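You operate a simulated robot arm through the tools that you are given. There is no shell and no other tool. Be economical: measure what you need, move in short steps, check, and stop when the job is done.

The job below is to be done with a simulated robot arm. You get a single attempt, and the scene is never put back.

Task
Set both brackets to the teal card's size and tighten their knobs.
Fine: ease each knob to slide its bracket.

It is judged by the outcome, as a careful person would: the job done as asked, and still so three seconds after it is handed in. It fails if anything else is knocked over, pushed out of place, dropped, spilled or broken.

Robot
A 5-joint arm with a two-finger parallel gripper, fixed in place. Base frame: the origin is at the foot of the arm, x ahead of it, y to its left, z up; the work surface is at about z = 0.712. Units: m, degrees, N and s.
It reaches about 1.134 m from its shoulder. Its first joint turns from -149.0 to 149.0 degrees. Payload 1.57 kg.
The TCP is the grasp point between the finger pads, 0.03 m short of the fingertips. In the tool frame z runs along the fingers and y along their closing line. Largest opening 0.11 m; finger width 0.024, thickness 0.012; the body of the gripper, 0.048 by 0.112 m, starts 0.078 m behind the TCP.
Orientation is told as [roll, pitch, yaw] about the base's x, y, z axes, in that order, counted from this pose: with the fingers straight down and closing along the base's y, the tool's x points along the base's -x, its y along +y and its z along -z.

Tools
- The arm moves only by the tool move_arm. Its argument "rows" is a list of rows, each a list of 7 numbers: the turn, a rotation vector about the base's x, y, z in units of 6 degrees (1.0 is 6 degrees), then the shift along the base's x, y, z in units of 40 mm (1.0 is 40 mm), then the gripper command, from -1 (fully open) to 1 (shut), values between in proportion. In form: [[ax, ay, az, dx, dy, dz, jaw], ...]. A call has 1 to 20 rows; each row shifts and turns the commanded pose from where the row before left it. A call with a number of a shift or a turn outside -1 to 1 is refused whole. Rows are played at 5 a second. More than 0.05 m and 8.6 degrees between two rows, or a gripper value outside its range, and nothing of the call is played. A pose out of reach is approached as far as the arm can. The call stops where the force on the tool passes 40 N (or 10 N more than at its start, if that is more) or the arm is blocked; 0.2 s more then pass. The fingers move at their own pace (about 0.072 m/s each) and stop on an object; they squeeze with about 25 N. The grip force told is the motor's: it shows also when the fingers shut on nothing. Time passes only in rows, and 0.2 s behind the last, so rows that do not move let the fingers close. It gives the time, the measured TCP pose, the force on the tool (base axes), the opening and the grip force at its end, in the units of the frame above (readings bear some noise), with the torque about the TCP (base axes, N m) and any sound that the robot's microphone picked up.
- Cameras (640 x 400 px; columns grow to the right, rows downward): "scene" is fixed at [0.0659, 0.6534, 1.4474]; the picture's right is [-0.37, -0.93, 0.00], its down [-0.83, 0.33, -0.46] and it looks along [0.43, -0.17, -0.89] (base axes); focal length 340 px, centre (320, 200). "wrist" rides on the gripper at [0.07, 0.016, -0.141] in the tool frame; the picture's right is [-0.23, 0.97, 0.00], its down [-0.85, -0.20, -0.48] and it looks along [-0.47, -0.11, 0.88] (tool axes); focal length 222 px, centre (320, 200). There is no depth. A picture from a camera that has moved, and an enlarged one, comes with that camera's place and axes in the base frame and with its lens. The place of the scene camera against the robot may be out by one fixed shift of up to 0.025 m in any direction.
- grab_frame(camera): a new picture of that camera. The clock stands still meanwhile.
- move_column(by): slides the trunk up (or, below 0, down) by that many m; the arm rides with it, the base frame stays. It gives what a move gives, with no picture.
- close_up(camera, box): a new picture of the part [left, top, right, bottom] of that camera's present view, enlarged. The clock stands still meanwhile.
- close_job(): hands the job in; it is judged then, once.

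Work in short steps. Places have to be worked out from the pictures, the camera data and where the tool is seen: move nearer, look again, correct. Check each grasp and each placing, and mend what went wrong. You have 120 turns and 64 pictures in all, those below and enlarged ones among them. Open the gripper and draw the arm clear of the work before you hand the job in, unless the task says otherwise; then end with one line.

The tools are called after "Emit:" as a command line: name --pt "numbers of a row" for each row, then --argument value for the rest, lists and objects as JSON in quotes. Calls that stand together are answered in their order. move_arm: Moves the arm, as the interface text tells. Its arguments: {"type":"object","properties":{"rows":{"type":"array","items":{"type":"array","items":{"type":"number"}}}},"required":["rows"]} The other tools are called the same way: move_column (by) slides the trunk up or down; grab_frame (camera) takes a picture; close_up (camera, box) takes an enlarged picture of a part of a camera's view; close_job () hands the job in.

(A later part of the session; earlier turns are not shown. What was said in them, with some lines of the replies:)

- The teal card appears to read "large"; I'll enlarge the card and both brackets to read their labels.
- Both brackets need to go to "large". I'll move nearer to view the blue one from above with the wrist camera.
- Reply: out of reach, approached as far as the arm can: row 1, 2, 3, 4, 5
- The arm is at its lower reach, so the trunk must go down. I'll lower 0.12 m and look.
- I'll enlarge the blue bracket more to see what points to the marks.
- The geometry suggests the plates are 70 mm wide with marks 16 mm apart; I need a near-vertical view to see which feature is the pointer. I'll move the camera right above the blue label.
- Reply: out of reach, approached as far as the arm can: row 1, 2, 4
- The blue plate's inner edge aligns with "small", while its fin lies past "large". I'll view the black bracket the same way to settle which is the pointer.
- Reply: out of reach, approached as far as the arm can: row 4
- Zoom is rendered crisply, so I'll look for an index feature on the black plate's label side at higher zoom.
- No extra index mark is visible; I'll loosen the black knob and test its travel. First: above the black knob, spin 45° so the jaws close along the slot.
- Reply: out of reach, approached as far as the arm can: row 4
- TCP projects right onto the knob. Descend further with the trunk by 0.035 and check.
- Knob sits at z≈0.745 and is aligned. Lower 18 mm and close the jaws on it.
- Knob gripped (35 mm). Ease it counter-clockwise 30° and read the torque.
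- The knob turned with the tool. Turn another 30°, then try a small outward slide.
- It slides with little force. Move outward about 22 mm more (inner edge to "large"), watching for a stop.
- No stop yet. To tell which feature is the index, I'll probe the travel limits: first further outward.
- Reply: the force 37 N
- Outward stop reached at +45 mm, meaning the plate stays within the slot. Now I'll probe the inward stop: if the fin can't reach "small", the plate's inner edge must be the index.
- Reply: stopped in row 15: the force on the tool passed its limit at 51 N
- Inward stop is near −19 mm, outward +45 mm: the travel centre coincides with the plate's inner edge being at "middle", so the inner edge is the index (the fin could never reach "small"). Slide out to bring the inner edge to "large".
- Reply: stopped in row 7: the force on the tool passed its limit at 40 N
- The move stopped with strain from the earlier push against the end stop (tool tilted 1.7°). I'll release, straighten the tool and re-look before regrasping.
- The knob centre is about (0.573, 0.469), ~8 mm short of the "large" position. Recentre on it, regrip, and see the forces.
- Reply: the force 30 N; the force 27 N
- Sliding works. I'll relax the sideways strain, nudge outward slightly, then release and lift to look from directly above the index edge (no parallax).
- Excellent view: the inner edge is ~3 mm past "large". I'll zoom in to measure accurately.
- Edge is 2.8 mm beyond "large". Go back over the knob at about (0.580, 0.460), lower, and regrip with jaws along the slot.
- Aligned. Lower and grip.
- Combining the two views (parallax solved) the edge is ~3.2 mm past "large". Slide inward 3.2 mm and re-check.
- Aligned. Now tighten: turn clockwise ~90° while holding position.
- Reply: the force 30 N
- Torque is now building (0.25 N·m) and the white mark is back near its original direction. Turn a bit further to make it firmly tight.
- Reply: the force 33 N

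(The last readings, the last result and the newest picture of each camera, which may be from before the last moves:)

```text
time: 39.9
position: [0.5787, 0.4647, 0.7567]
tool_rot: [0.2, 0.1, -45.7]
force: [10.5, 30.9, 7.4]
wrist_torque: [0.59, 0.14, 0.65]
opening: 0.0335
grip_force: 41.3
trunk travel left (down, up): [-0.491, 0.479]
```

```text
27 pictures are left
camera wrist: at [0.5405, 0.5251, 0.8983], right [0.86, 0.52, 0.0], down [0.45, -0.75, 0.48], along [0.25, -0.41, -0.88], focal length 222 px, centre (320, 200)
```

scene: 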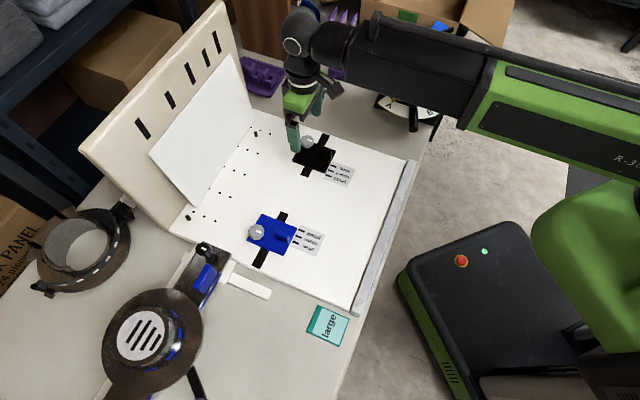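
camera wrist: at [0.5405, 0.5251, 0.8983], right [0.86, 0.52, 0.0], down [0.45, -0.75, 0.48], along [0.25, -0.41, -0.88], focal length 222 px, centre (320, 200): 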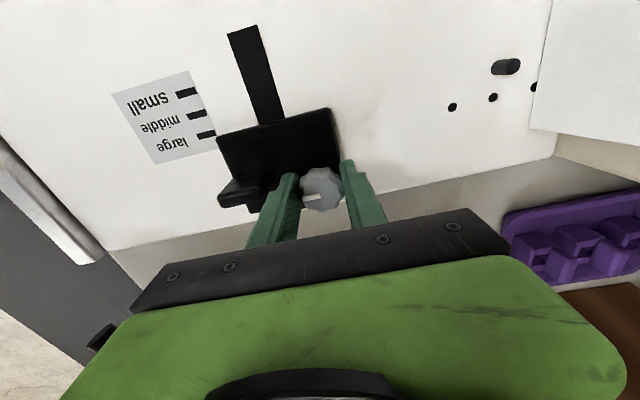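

Torque reached 0.65 N·m with slight finger slip, so the knob is tight. Open modestly (to avoid touching the fin), lift, and view from above.

Emit:
move_arm --pt "0 0 0 0 0 0 0.2" --pt "0 0 0 0 0 0 0.2" --pt "0 0 0 0 0 0 0.2"

Emit:
move_column --by 0.06

Emit:
move_arm --pt "0 0 1 -0.2 0.2 0 -0.2" --pt "0 0 1 -0.2 0.2 0 -0.2" --pt "0 0 1 -0.2 0.2 0 -0.2" --pt "0 0 1 -0.2 0.2 0 -0.2" --pt "0 0 1 -0.1 0.0 0 -0.2" --pt "0 0 1 0 0 0 -0.2" --pt "0 0 1 0 0 0 -0.2" --pt "0 0 1 0 0 0 -0.2" --pt "0 0 1 0 0 0 -0.2" --pt "0 0 1 0 0 0 -0.2" --pt "0 0 1 0 0 0 -0.2" --pt "0 0 1 0 0 0 -0.2" --pt "0 0 1 0 0 0 -0.2" --pt "0 0 1 0 0 0 -0.2" --pt "0 0 1 0 0 0 -0.2" --pt "0 0 0 0 0 0 -0.2"

Emit:
close_up --camera "wrist" --box '[180, 0, 500, 200]'

```text
time: 40.7
position: [0.578, 0.4617, 0.7584]
tool_rot: [0.0, 0.1, -45.6]
force: [-0.5, -0.2, 0.1]
wrist_torque: [-0.03, 0.0, 0.0]
opening: 0.0441
grip_force: 0.0
trunk travel left (down, up): [-0.491, 0.479]
```

```text
time: 41.7
position: [0.5778, 0.4616, 0.8196]
tool_rot: [0.0, 0.0, -45.7]
force: [0.1, 0.4, 0.8]
wrist_torque: [-0.01, 0.01, -0.01]
opening: 0.044
grip_force: 0.0
trunk travel left (down, up): [-0.551, 0.419]
```

```text
time: 45.1
position: [0.5423, 0.4943, 0.818]
tool_rot: [0.0, 0.0, 44.4]
force: [0.4, 0.1, 0.4]
wrist_torque: [-0.01, -0.03, 0.03]
opening: 0.0659
grip_force: 0.1
trunk travel left (down, up): [-0.551, 0.419]
```

```text
2.00 times, centred on (340, 100) of wrist
camera zoom: at [0.4803, 0.457, 0.959], right [-0.52, 0.86, 0.0], down [0.75, 0.46, 0.48], along [0.41, 0.25, -0.88], focal length 444 px, centre (280, 400)
```

zoom: 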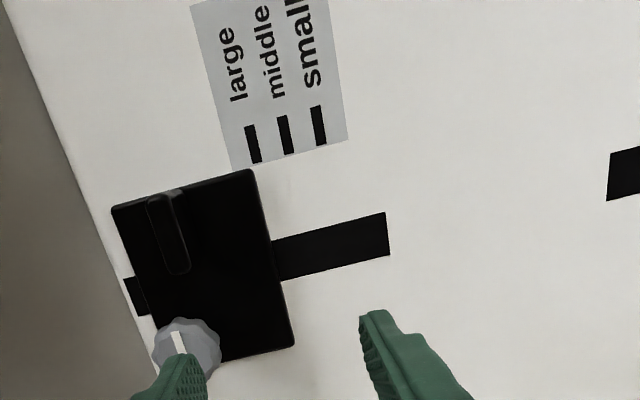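

Emit:
close_up --camera "wrist" --box '[275, 55, 355, 105]'

```text
8.00 times, centred on (315, 80) of wrist
camera zoom: at [0.4803, 0.457, 0.959], right [-0.52, 0.86, 0.0], down [0.75, 0.46, 0.48], along [0.41, 0.25, -0.88], focal length 1777 px, centre (360, 1160)
```

zoom: 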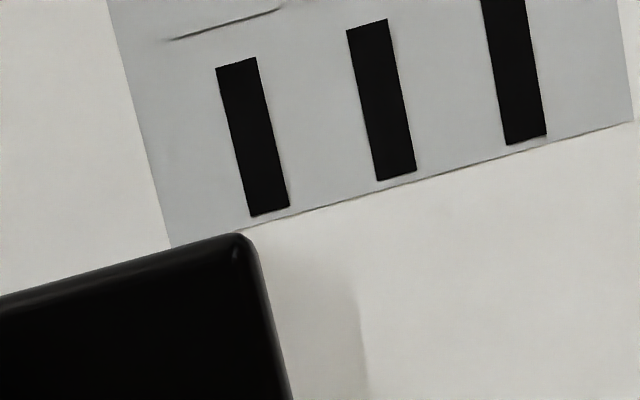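

The black knob is back to its original tight orientation; the edge sits on "large" within ~2 mm (and displacement equals exactly two mark spacings). Now to the blue bracket: move over its knob at about (0.367, 0.677).

Emit:
move_arm --pt "0 0 0 -0.6 0.65 0 -0.2" --pt "0 0 0 -0.63 0.65 0 -0.2" --pt "0 0 0 -0.63 0.65 0 -0.2" --pt "0 0 0 -0.63 0.65 0 -0.2" --pt "0 0 0 -0.63 0.65 0 -0.2" --pt "0 0 0 -0.63 0.65 0 -0.2" --pt "0 0 0.1 -0.63 0.65 0 -0.2" --pt "0 0 0 0 0 0 -0.2"

Emit:
grab_frame --camera "wrist"

```text
time: 46.9
position: [0.3645, 0.6753, 0.8179]
tool_rot: [0.0, 0.0, 44.9]
force: [0.3, 0.4, -0.2]
wrist_torque: [0.03, 0.01, 0.0]
opening: 0.066
grip_force: 0.1
trunk travel left (down, up): [-0.551, 0.419]
```

```text
24 pictures are left
camera wrist: at [0.3039, 0.6384, 0.959], right [-0.53, 0.85, 0.0], down [0.75, 0.46, 0.48], along [0.41, 0.25, -0.88], focal length 222 px, centre (320, 200)
```

wrist: 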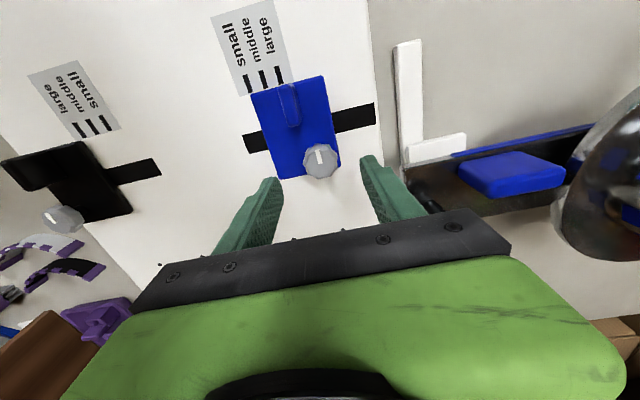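

Aligned over the blue knob. Lower 60 mm and grip.

Emit:
move_column --by -0.06

Emit:
move_arm --pt "0 0 0 0 0 0 0.2" --pt "0 0 0 0 0 0 1" --pt "0 0 0 0 0 0 1" --pt "0 0 0 0 0 0 1"

Emit:
close_up --camera "wrist" --box '[200, 0, 440, 200]'

```text
time: 47.9
position: [0.3656, 0.6758, 0.7587]
tool_rot: [0.0, 0.0, 44.9]
force: [1.3, -1.2, 0.3]
wrist_torque: [-0.01, -0.01, -0.01]
opening: 0.0663
grip_force: 0.0
trunk travel left (down, up): [-0.491, 0.479]
```

```text
time: 48.9
position: [0.3654, 0.6748, 0.7584]
tool_rot: [-0.1, 0.0, 44.8]
force: [-3.4, 6.7, 3.0]
wrist_torque: [0.15, 0.1, 0.01]
opening: 0.0352
grip_force: 42.3
trunk travel left (down, up): [-0.491, 0.479]
```

```text
2.00 times, centred on (320, 100) of wrist
camera zoom: at [0.3038, 0.6385, 0.899], right [-0.53, 0.85, 0.0], down [0.75, 0.46, 0.48], along [0.41, 0.25, -0.88], focal length 444 px, centre (320, 400)
```

zoom: 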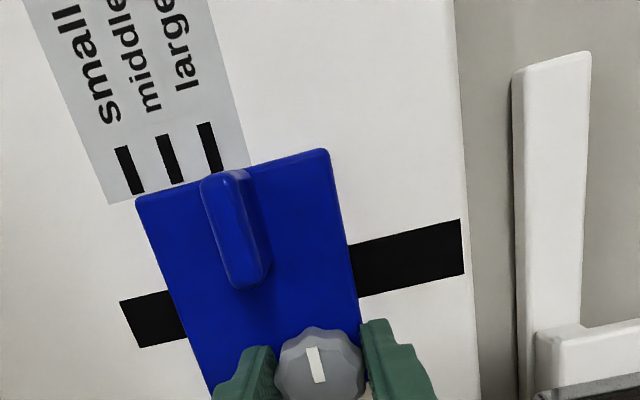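

Gripped. Loosen 66° counter-clockwise.

Emit:
move_arm --pt "0 0 1 0 0 0 1" --pt "0 0 1 0 0 0 1" --pt "0 0 1 0 0 0 1" --pt "0 0 1 0 0 0 1" --pt "0 0 1 0 0 0 1" --pt "0 0 1 0 0 0 1" --pt "0 0 1 0 0 0 1" --pt "0 0 1 0 0 0 1" --pt "0 0 1 0 0 0 1" --pt "0 0 1 0 0 0 1" --pt "0 0 1 0 0 0 1" --pt "0 0 0 0 0 0 1"

Emit:
move_arm --pt "0 0 0 -0.06 0.06 0 1" --pt "0 0 0 -0.06 0.06 0 1" --pt "0 0 0 -0.06 0.06 0 1" --pt "0 0 0 -0.06 0.06 0 1" --pt "0 0 0 0 0 0 1"

Emit:
grab_frame --camera "wrist"

```text
time: 51.5
position: [0.3656, 0.6751, 0.757]
tool_rot: [-0.2, 0.0, 110.8]
force: [12.9, 11.4, 11.1]
wrist_torque: [-0.26, -0.49, -0.03]
opening: 0.0349
grip_force: 41.8
trunk travel left (down, up): [-0.491, 0.479]
```

```text
time: 52.7
position: [0.3568, 0.6856, 0.7569]
tool_rot: [0.0, -0.1, 110.9]
force: [14.8, 10.9, 12.2]
wrist_torque: [0.39, -0.07, -0.02]
opening: 0.0349
grip_force: 41.8
trunk travel left (down, up): [-0.491, 0.479]
```

```text
22 pictures are left
camera wrist: at [0.3663, 0.6142, 0.899], right [-0.99, -0.13, 0.0], down [-0.12, 0.87, 0.48], along [-0.06, 0.47, -0.88], focal length 222 px, centre (320, 200)
```

wrist: 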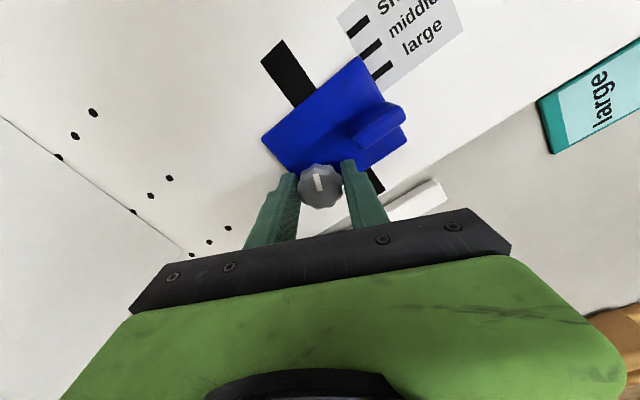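

Blue slides freely. Continue outward ~18.5 mm, easing the sideways strain slightly.

Emit:
move_arm --pt "0 0 0 -0.04 0.065 0.01 1" --pt "0 0 0 -0.055 0.055 0 1" --pt "0 0 0 -0.055 0.055 0 1" --pt "0 0 0 -0.055 0.055 0 1" --pt "0 0 0 -0.055 0.055 0 1" --pt "0 0 0 -0.055 0.055 0 1" --pt "0 0 0 0 0 0 1"

Emit:
close_up --camera "wrist" --box '[230, 0, 470, 200]'

```text
time: 54.3
position: [0.3432, 0.6993, 0.7583]
tool_rot: [0.1, 0.1, 110.9]
force: [6.3, 3.4, 5.8]
wrist_torque: [0.11, -0.03, -0.01]
opening: 0.0349
grip_force: 42.0
trunk travel left (down, up): [-0.491, 0.479]
```

```text
2.00 times, centred on (350, 100) of wrist
camera zoom: at [0.3527, 0.6281, 0.899], right [-0.99, -0.13, 0.0], down [-0.12, 0.87, 0.48], along [-0.07, 0.47, -0.88], focal length 444 px, centre (260, 400)
```

zoom: 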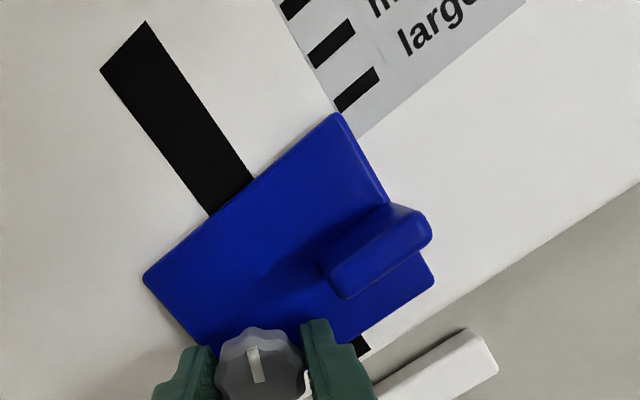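

The inner edge is within ~1 mm of the "large" mark. Tighten: turn clockwise 66°.

Emit:
move_arm --pt "0 0 -1 0 0 0 1" --pt "0 0 -1 0 0 0 1" --pt "0 0 -1 0 0 0 1" --pt "0 0 -1 0 0 0 1" --pt "0 0 -1 0 0 0 1" --pt "0 0 -1 0 0 0 1" --pt "0 0 -1 0 0 0 1" --pt "0 0 -1 0 0 0 1" --pt "0 0 -1 0 0 0 1" --pt "0 0 -1 0 0 0 1" --pt "0 0 -1 0 0 0 1" --pt "0 0 0 0 0 0 1"

Emit:
close_up --camera "wrist" --box '[200, 0, 440, 200]'

```text
time: 56.9
position: [0.3415, 0.6983, 0.7582]
tool_rot: [0.0, 0.1, 44.8]
force: [-9.0, -1.3, -5.7]
wrist_torque: [0.08, 0.15, 0.05]
opening: 0.0348
grip_force: 42.4
trunk travel left (down, up): [-0.491, 0.479]
```

```text
2.00 times, centred on (320, 100) of wrist
camera zoom: at [0.281, 0.6615, 0.899], right [-0.53, 0.85, 0.0], down [0.75, 0.46, 0.48], along [0.41, 0.25, -0.88], focal length 444 px, centre (320, 400)
```

zoom: 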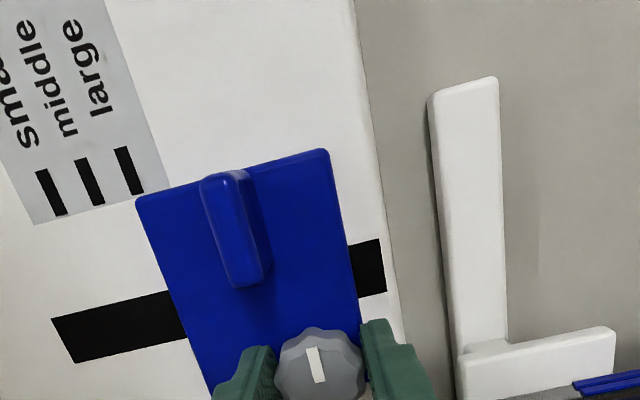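

Knob is back at its original angle; turn further until it resists firmly.

Emit:
move_arm --pt "0 0 -0.7 0 0 0 1" --pt "0 0 -0.7 0 0 0 1" --pt "0 0 -0.7 0 0 0 1" --pt "0 0 0 0 0 0 1"

```text
time: 57.9
position: [0.3432, 0.6985, 0.7583]
tool_rot: [0.0, 0.0, 32.2]
force: [-5.1, 4.5, 2.2]
wrist_torque: [0.06, 0.07, 0.2]
opening: 0.0343
grip_force: 41.5
trunk travel left (down, up): [-0.491, 0.479]
```

Emit:
move_arm --pt "0 0 -0.7 0 0 0 1" --pt "0 0 -0.7 0 0 0 1" --pt "0 0 -0.7 0 0 0 1" --pt "0 0 0 0 0 0 1"

Emit:
close_up --camera "wrist" --box '[200, 0, 440, 200]'

```text
time: 58.9
position: [0.343, 0.6987, 0.7567]
tool_rot: [0.1, 0.0, 19.6]
force: [-5.8, 5.3, 1.2]
wrist_torque: [0.17, 0.0, 0.85]
opening: 0.0344
grip_force: 42.1
trunk travel left (down, up): [-0.491, 0.479]
```

```text
2.00 times, centred on (320, 100) of wrist
camera zoom: at [0.2716, 0.6912, 0.899], right [-0.11, 0.99, 0.0], down [0.87, 0.1, 0.48], along [0.47, 0.05, -0.88], focal length 444 px, centre (320, 400)
```

zoom: 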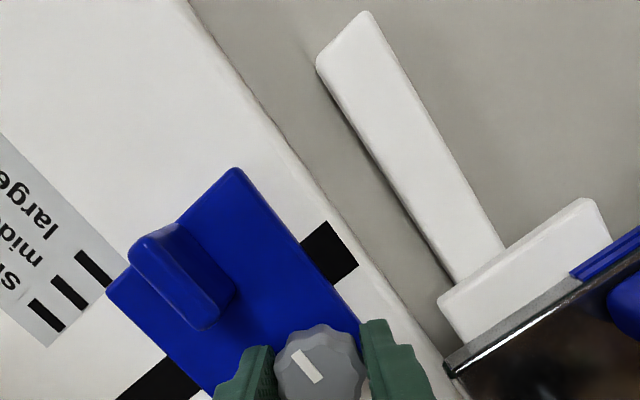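

Torque hit 0.85 N·m with fingers slipping: tight. Release, lift, and view the index edge from directly above.

Emit:
move_arm --pt "0 0 0 0 0 0 0.2" --pt "0 0 0 0 0 0 0.15" --pt "0 0 0 0 0 0 0.15"

Emit:
move_column --by 0.06

Emit:
move_arm --pt "0 0 1 0.3 -0.3 0 -0.2" --pt "0 0 1 0.3 -0.3 0 -0.2" --pt "0 0 1 0.3 -0.3 0 -0.2" --pt "0 0 1 0.3 -0.3 0 -0.2" --pt "0 0 0.2 0.05 -0.05 0 -0.2" --pt "0 0 0 0 0 0 -0.2"

Emit:
close_up --camera "wrist" --box '[180, 0, 500, 200]'

```text
time: 59.7
position: [0.3431, 0.699, 0.7579]
tool_rot: [0.0, 0.0, 19.7]
force: [-0.4, 0.9, -0.2]
wrist_torque: [-0.04, 0.03, 0.01]
opening: 0.0469
grip_force: 0.0
trunk travel left (down, up): [-0.491, 0.479]
```

```text
time: 60.7
position: [0.3439, 0.6978, 0.8189]
tool_rot: [0.1, 0.0, 19.7]
force: [-0.7, -0.3, -0.7]
wrist_torque: [-0.01, 0.02, -0.02]
opening: 0.047
grip_force: 0.1
trunk travel left (down, up): [-0.551, 0.419]
```

```text
time: 62.1
position: [0.3947, 0.6467, 0.8183]
tool_rot: [0.0, 0.1, 44.9]
force: [1.2, -1.0, -0.6]
wrist_torque: [-0.01, 0.0, 0.04]
opening: 0.066
grip_force: 0.0
trunk travel left (down, up): [-0.551, 0.419]
```

```text
2.00 times, centred on (340, 100) of wrist
camera zoom: at [0.3328, 0.6101, 0.959], right [-0.53, 0.85, 0.0], down [0.75, 0.46, 0.48], along [0.41, 0.25, -0.88], focal length 444 px, centre (280, 400)
```

zoom: 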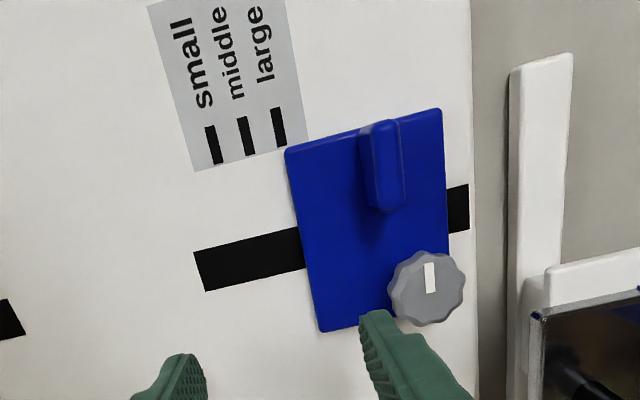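

Emit:
close_up --camera "wrist" --box '[280, 50, 360, 100]'

```text
8.00 times, centred on (320, 75) of wrist
camera zoom: at [0.3328, 0.6101, 0.959], right [-0.53, 0.85, 0.0], down [0.75, 0.46, 0.48], along [0.41, 0.25, -0.88], focal length 1777 px, centre (320, 1200)
```

zoom: 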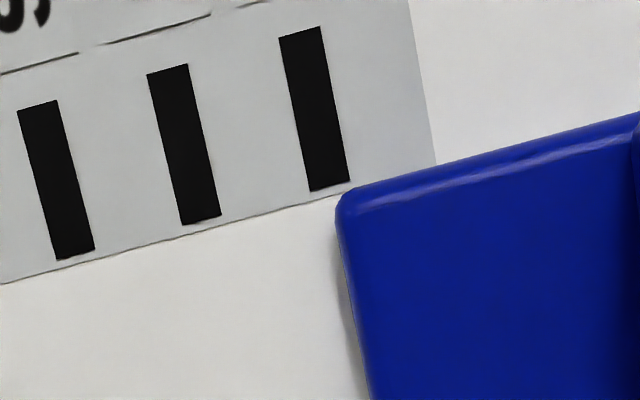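

Blue's inner edge lies exactly on "large". Recheck black from directly above its edge in the same manner.

Emit:
move_arm --pt "0 0 0 0.777 -0.8 0 -0.2" --pt "0 0 0 0.777 -0.8 0 -0.2" --pt "0 0 0 0.777 -0.8 0 -0.2" --pt "0 0 0 0.777 -0.8 0 -0.2" --pt "0 0 0 0.777 -0.8 0 -0.2" --pt "0 0 0 0 0 0 -0.2"

Emit:
close_up --camera "wrist" --box '[280, 45, 360, 95]'

```text
time: 63.5
position: [0.5516, 0.4882, 0.8176]
tool_rot: [0.0, 0.0, 45.0]
force: [-0.1, -0.3, 0.2]
wrist_torque: [0.01, 0.03, 0.02]
opening: 0.066
grip_force: 0.1
trunk travel left (down, up): [-0.551, 0.419]
```

```text
8.00 times, centred on (320, 70) of wrist
camera zoom: at [0.4894, 0.4501, 0.959], right [-0.53, 0.85, 0.0], down [0.75, 0.46, 0.48], along [0.41, 0.25, -0.88], focal length 1777 px, centre (320, 1240)
```

zoom: 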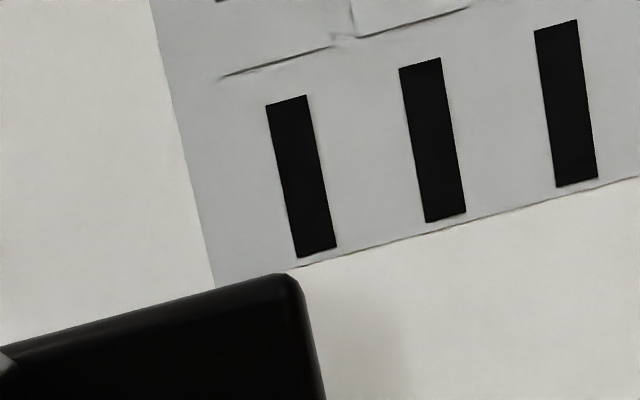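

Black is 2.6 mm past "large"; I'll correct it. Return over the knob (0.578, 0.461), lower, and grip.

Emit:
move_arm --pt "0 0 0 0.33 -0.335 0 -0.2" --pt "0 0 0 0.33 -0.335 0 -0.2" --pt "0 0 0 0 0 0 -0.2"

Emit:
close_up --camera "wrist" --box '[220, 60, 420, 200]'

```text
time: 64.3
position: [0.5757, 0.4628, 0.8177]
tool_rot: [-0.1, 0.0, 44.9]
force: [0.1, -0.5, 0.7]
wrist_torque: [0.0, 0.03, -0.04]
opening: 0.0661
grip_force: 0.1
trunk travel left (down, up): [-0.551, 0.419]
```

```text
2.86 times, centred on (320, 130) of wrist
camera zoom: at [0.5152, 0.4251, 0.959], right [-0.53, 0.85, 0.0], down [0.75, 0.46, 0.48], along [0.41, 0.25, -0.88], focal length 635 px, centre (320, 400)
```

zoom: 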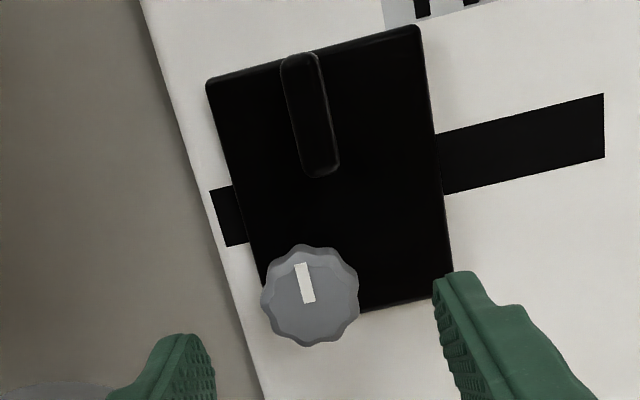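

Emit:
move_arm --pt "0 0 0 0.11 -0.02 0 -0.2" --pt "0 0 0 0 0 0 -0.2"

Emit:
move_column --by -0.06

Emit:
move_arm --pt "0 0 0 0 0 0 0.2" --pt "0 0 0 0 0 0 1" --pt "0 0 0 0 0 0 1" --pt "0 0 0 0 0 0 1"

Emit:
move_arm --pt "0 0 1 0 0 0 1" --pt "0 0 1 0 0 0 1" --pt "0 0 1 0 0 0 1" --pt "0 0 1 0 0 0 1" --pt "0 0 1 0 0 0 1" --pt "0 0 1 0 0 0 1" --pt "0 0 1 0 0 0 1" --pt "0 0 1 0 0 0 1" --pt "0 0 1 0 0 0 1" --pt "0 0 1 0 0 0 1" --pt "0 0 1 0 0 0 1" --pt "0 0 0 0 0 0 1"

```text
time: 64.9
position: [0.5796, 0.4616, 0.8177]
tool_rot: [-0.1, 0.0, 45.0]
force: [-0.7, 0.3, 0.6]
wrist_torque: [-0.04, -0.02, 0.0]
opening: 0.066
grip_force: 0.1
trunk travel left (down, up): [-0.551, 0.419]
```

```text
time: 65.9
position: [0.5798, 0.4608, 0.7581]
tool_rot: [0.0, 0.1, 44.8]
force: [0.4, -0.1, 0.1]
wrist_torque: [-0.02, -0.02, 0.01]
opening: 0.066
grip_force: 0.0
trunk travel left (down, up): [-0.491, 0.479]
```

```text
time: 66.9
position: [0.5808, 0.4612, 0.7565]
tool_rot: [0.0, 0.1, 45.0]
force: [4.5, -3.8, 1.1]
wrist_torque: [-0.12, -0.1, 0.0]
opening: 0.0349
grip_force: 42.1
trunk travel left (down, up): [-0.491, 0.479]
```

```text
time: 69.5
position: [0.5793, 0.4614, 0.7576]
tool_rot: [0.0, -0.1, 110.9]
force: [9.7, 9.0, 9.1]
wrist_torque: [0.62, 0.05, -0.01]
opening: 0.0348
grip_force: 42.5
trunk travel left (down, up): [-0.491, 0.479]
```

Loosened. Slide inward ~2.2 mm and view.

Emit:
move_arm --pt "0 0 0 -0.02 0.02 0 1" --pt "0 0 0 -0.019 0.019 0 1" --pt "0 0 0 0 0 0 1"

Emit:
move_arm --pt "0 0 -1 0 0 0 1" --pt "0 0 -1 0 0 0 1" --pt "0 0 -1 0 0 0 1" --pt "0 0 -1 0 0 0 1" --pt "0 0 -1 0 0 0 1" --pt "0 0 -1 0 0 0 1" --pt "0 0 -1 0 0 0 1" --pt "0 0 -1 0 0 0 1" --pt "0 0 -1 0 0 0 1" --pt "0 0 -1 0 0 0 1" --pt "0 0 0 0 0 0 1"

Emit:
close_up --camera "wrist" --box '[260, 0, 420, 100]'

```text
time: 70.3
position: [0.5785, 0.4631, 0.7579]
tool_rot: [-0.1, 0.1, 110.9]
force: [10.2, 7.3, 8.5]
wrist_torque: [-0.04, -0.22, -0.02]
opening: 0.0352
grip_force: 41.9
trunk travel left (down, up): [-0.491, 0.479]
```

```text
time: 72.7
position: [0.5778, 0.4636, 0.7577]
tool_rot: [0.0, 0.0, 50.8]
force: [12.7, 14.4, 13.7]
wrist_torque: [0.1, -0.17, 0.02]
opening: 0.0352
grip_force: 42.5
trunk travel left (down, up): [-0.491, 0.479]
```

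```text
4.00 times, centred on (340, 50) of wrist
camera zoom: at [0.5209, 0.4198, 0.8989], right [-0.61, 0.79, 0.0], down [0.7, 0.54, 0.48], along [0.38, 0.29, -0.88], focal length 888 px, centre (240, 800)
```

zoom: 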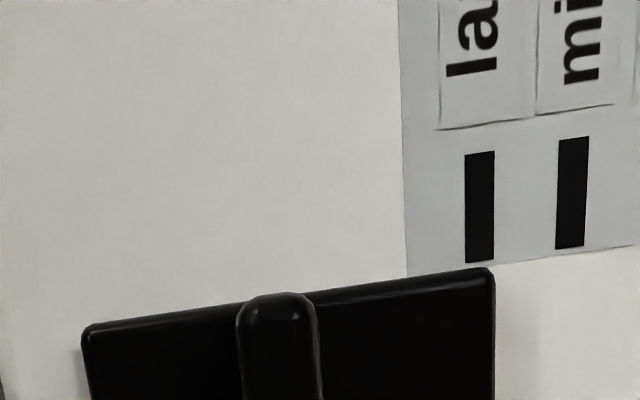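

Edge aligned with "large". Finish tightening.

Emit:
move_arm --pt "0 0 -1 0 0 0 1" --pt "0 0 -0.7 0 0 0 1" --pt "0 0 -0.7 0 0 0 1" --pt "0 0 -0.7 0 0 0 1" --pt "0 0 -0.7 0 0 0 1" --pt "0 0 0 0 0 0 1"

Emit:
move_arm --pt "0 0 -0.7 0 0 0 1" --pt "0 0 -0.7 0 0 0 1" --pt "0 0 0 0 0 0 1"

```text
time: 74.1
position: [0.5782, 0.463, 0.7572]
tool_rot: [0.0, 0.1, 27.9]
force: [-7.7, 3.3, -4.0]
wrist_torque: [0.08, 0.15, 0.17]
opening: 0.0336
grip_force: 41.2
trunk travel left (down, up): [-0.491, 0.479]
```

```text
time: 74.9
position: [0.5792, 0.4626, 0.7578]
tool_rot: [-0.1, -0.1, 19.5]
force: [-5.3, 7.2, 0.4]
wrist_torque: [0.08, 0.1, 0.88]
opening: 0.0348
grip_force: 41.6
trunk travel left (down, up): [-0.491, 0.479]
```

Torque 0.88 N·m: tight. Release, lift and inspect the edge from above.

Emit:
move_arm --pt "0 0 0 0 0 0 0.2" --pt "0 0 0 0 0 0 0.15" --pt "0 0 0 0 0 0 0.15"

Emit:
move_column --by 0.06

Emit:
move_arm --pt "0 0 1 -0.2 0.2 0 -0.2" --pt "0 0 1 -0.2 0.2 0 -0.2" --pt "0 0 1 -0.2 0.2 0 -0.2" --pt "0 0 1 -0.07 0.05 0 -0.2" --pt "0 0 0.25 0 0 0 -0.2" --pt "0 0 0 0 0 0 -0.2"

Emit:
close_up --camera "wrist" --box '[280, 45, 360, 95]'

Emit:
close_up --camera "wrist" --box '[180, 0, 500, 200]'

```text
time: 75.7
position: [0.5774, 0.4624, 0.7573]
tool_rot: [0.0, -0.1, 19.6]
force: [-0.1, -0.8, 0.4]
wrist_torque: [0.02, 0.01, 0.04]
opening: 0.0468
grip_force: 0.1
trunk travel left (down, up): [-0.491, 0.479]
```

```text
time: 76.7
position: [0.5782, 0.4629, 0.8181]
tool_rot: [0.1, 0.0, 19.7]
force: [0.0, 0.4, -0.2]
wrist_torque: [-0.01, 0.01, 0.02]
opening: 0.0467
grip_force: 0.0
trunk travel left (down, up): [-0.551, 0.419]
```

```text
time: 78.1
position: [0.5518, 0.4878, 0.818]
tool_rot: [0.0, 0.0, 45.2]
force: [-0.5, 0.5, -0.1]
wrist_torque: [0.01, -0.02, 0.0]
opening: 0.0659
grip_force: 0.1
trunk travel left (down, up): [-0.551, 0.419]
```

```text
8.00 times, centred on (320, 70) of wrist
camera zoom: at [0.4908, 0.4504, 0.959], right [-0.53, 0.85, 0.0], down [0.74, 0.47, 0.48], along [0.4, 0.25, -0.88], focal length 1777 px, centre (320, 1240)
```

zoom: 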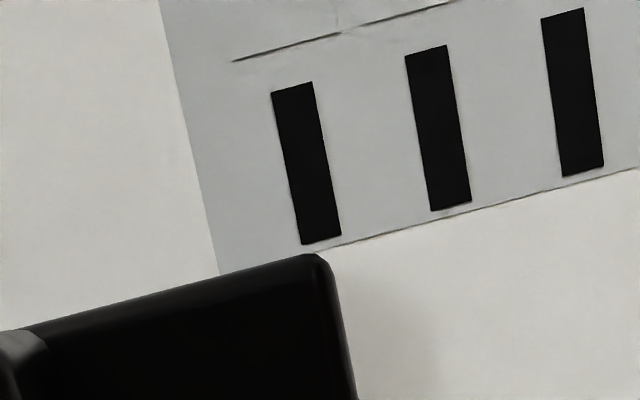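

```text
2.00 times, centred on (340, 100) of wrist
camera zoom: at [0.4908, 0.4504, 0.959], right [-0.53, 0.85, 0.0], down [0.74, 0.47, 0.48], along [0.4, 0.25, -0.88], focal length 444 px, centre (280, 400)
```

zoom: 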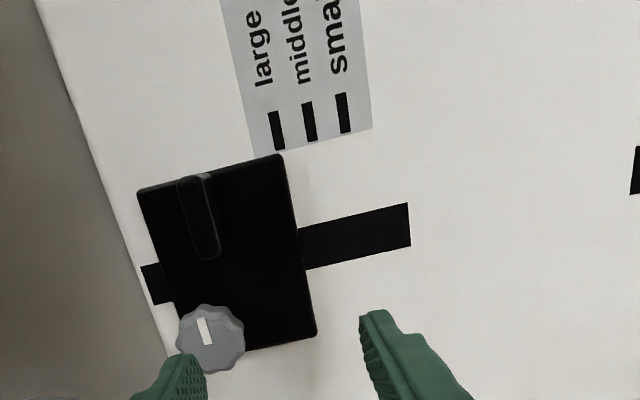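

Black's inner edge is now on "large" to within 0.3 mm with its knob tight. Raise the arm clear, open, and take a final scene look.

Emit:
move_column --by 0.2

Emit:
move_arm --pt "0 0 0 -0.8 -0.5 0 -1" --pt "0 0 0 -0.8 -0.5 0 -1" --pt "0 0 0 -0.8 -0.5 0 -1" --pt "0 0 0 -0.8 -0.5 0 -1" --pt "0 0 0 0 0 0 -1"

Emit:
grab_frame --camera "scene"

```text
time: 80.2
position: [0.5514, 0.4876, 1.018]
tool_rot: [0.1, 0.0, 45.2]
force: [0.6, 0.5, -0.3]
wrist_torque: [0.0, -0.02, -0.03]
opening: 0.0659
grip_force: 0.0
trunk travel left (down, up): [-0.751, 0.219]
```

```text
time: 81.4
position: [0.423, 0.4099, 1.0182]
tool_rot: [0.0, 0.0, 45.2]
force: [0.3, -0.7, 0.6]
wrist_torque: [-0.01, -0.01, 0.02]
opening: 0.11
grip_force: 0.0
trunk travel left (down, up): [-0.751, 0.219]
```

```text
11 pictures are left
```

scene: 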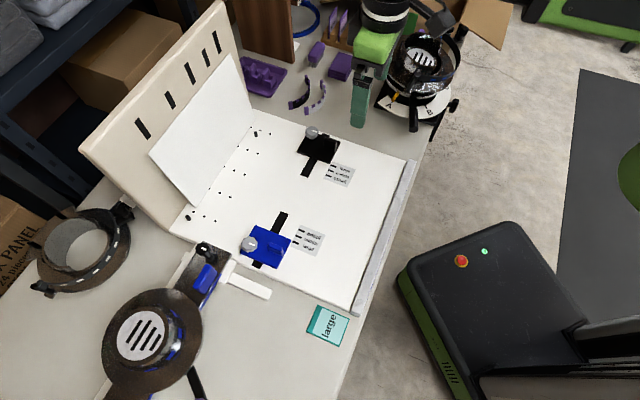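

Both brackets are set symmetrically at "large", the knobs are tight, and nothing else has moved. Handing in.

Emit:
close_job

```text
The job is handed in.
```

I set both brackets to "large", the size on the teal card, and tightened their knobs. The plates have no printed pointer, so I lined up each plate's inner edge with the mark, which is my reading of the scale, and both sit within about 0.3 mm of it.
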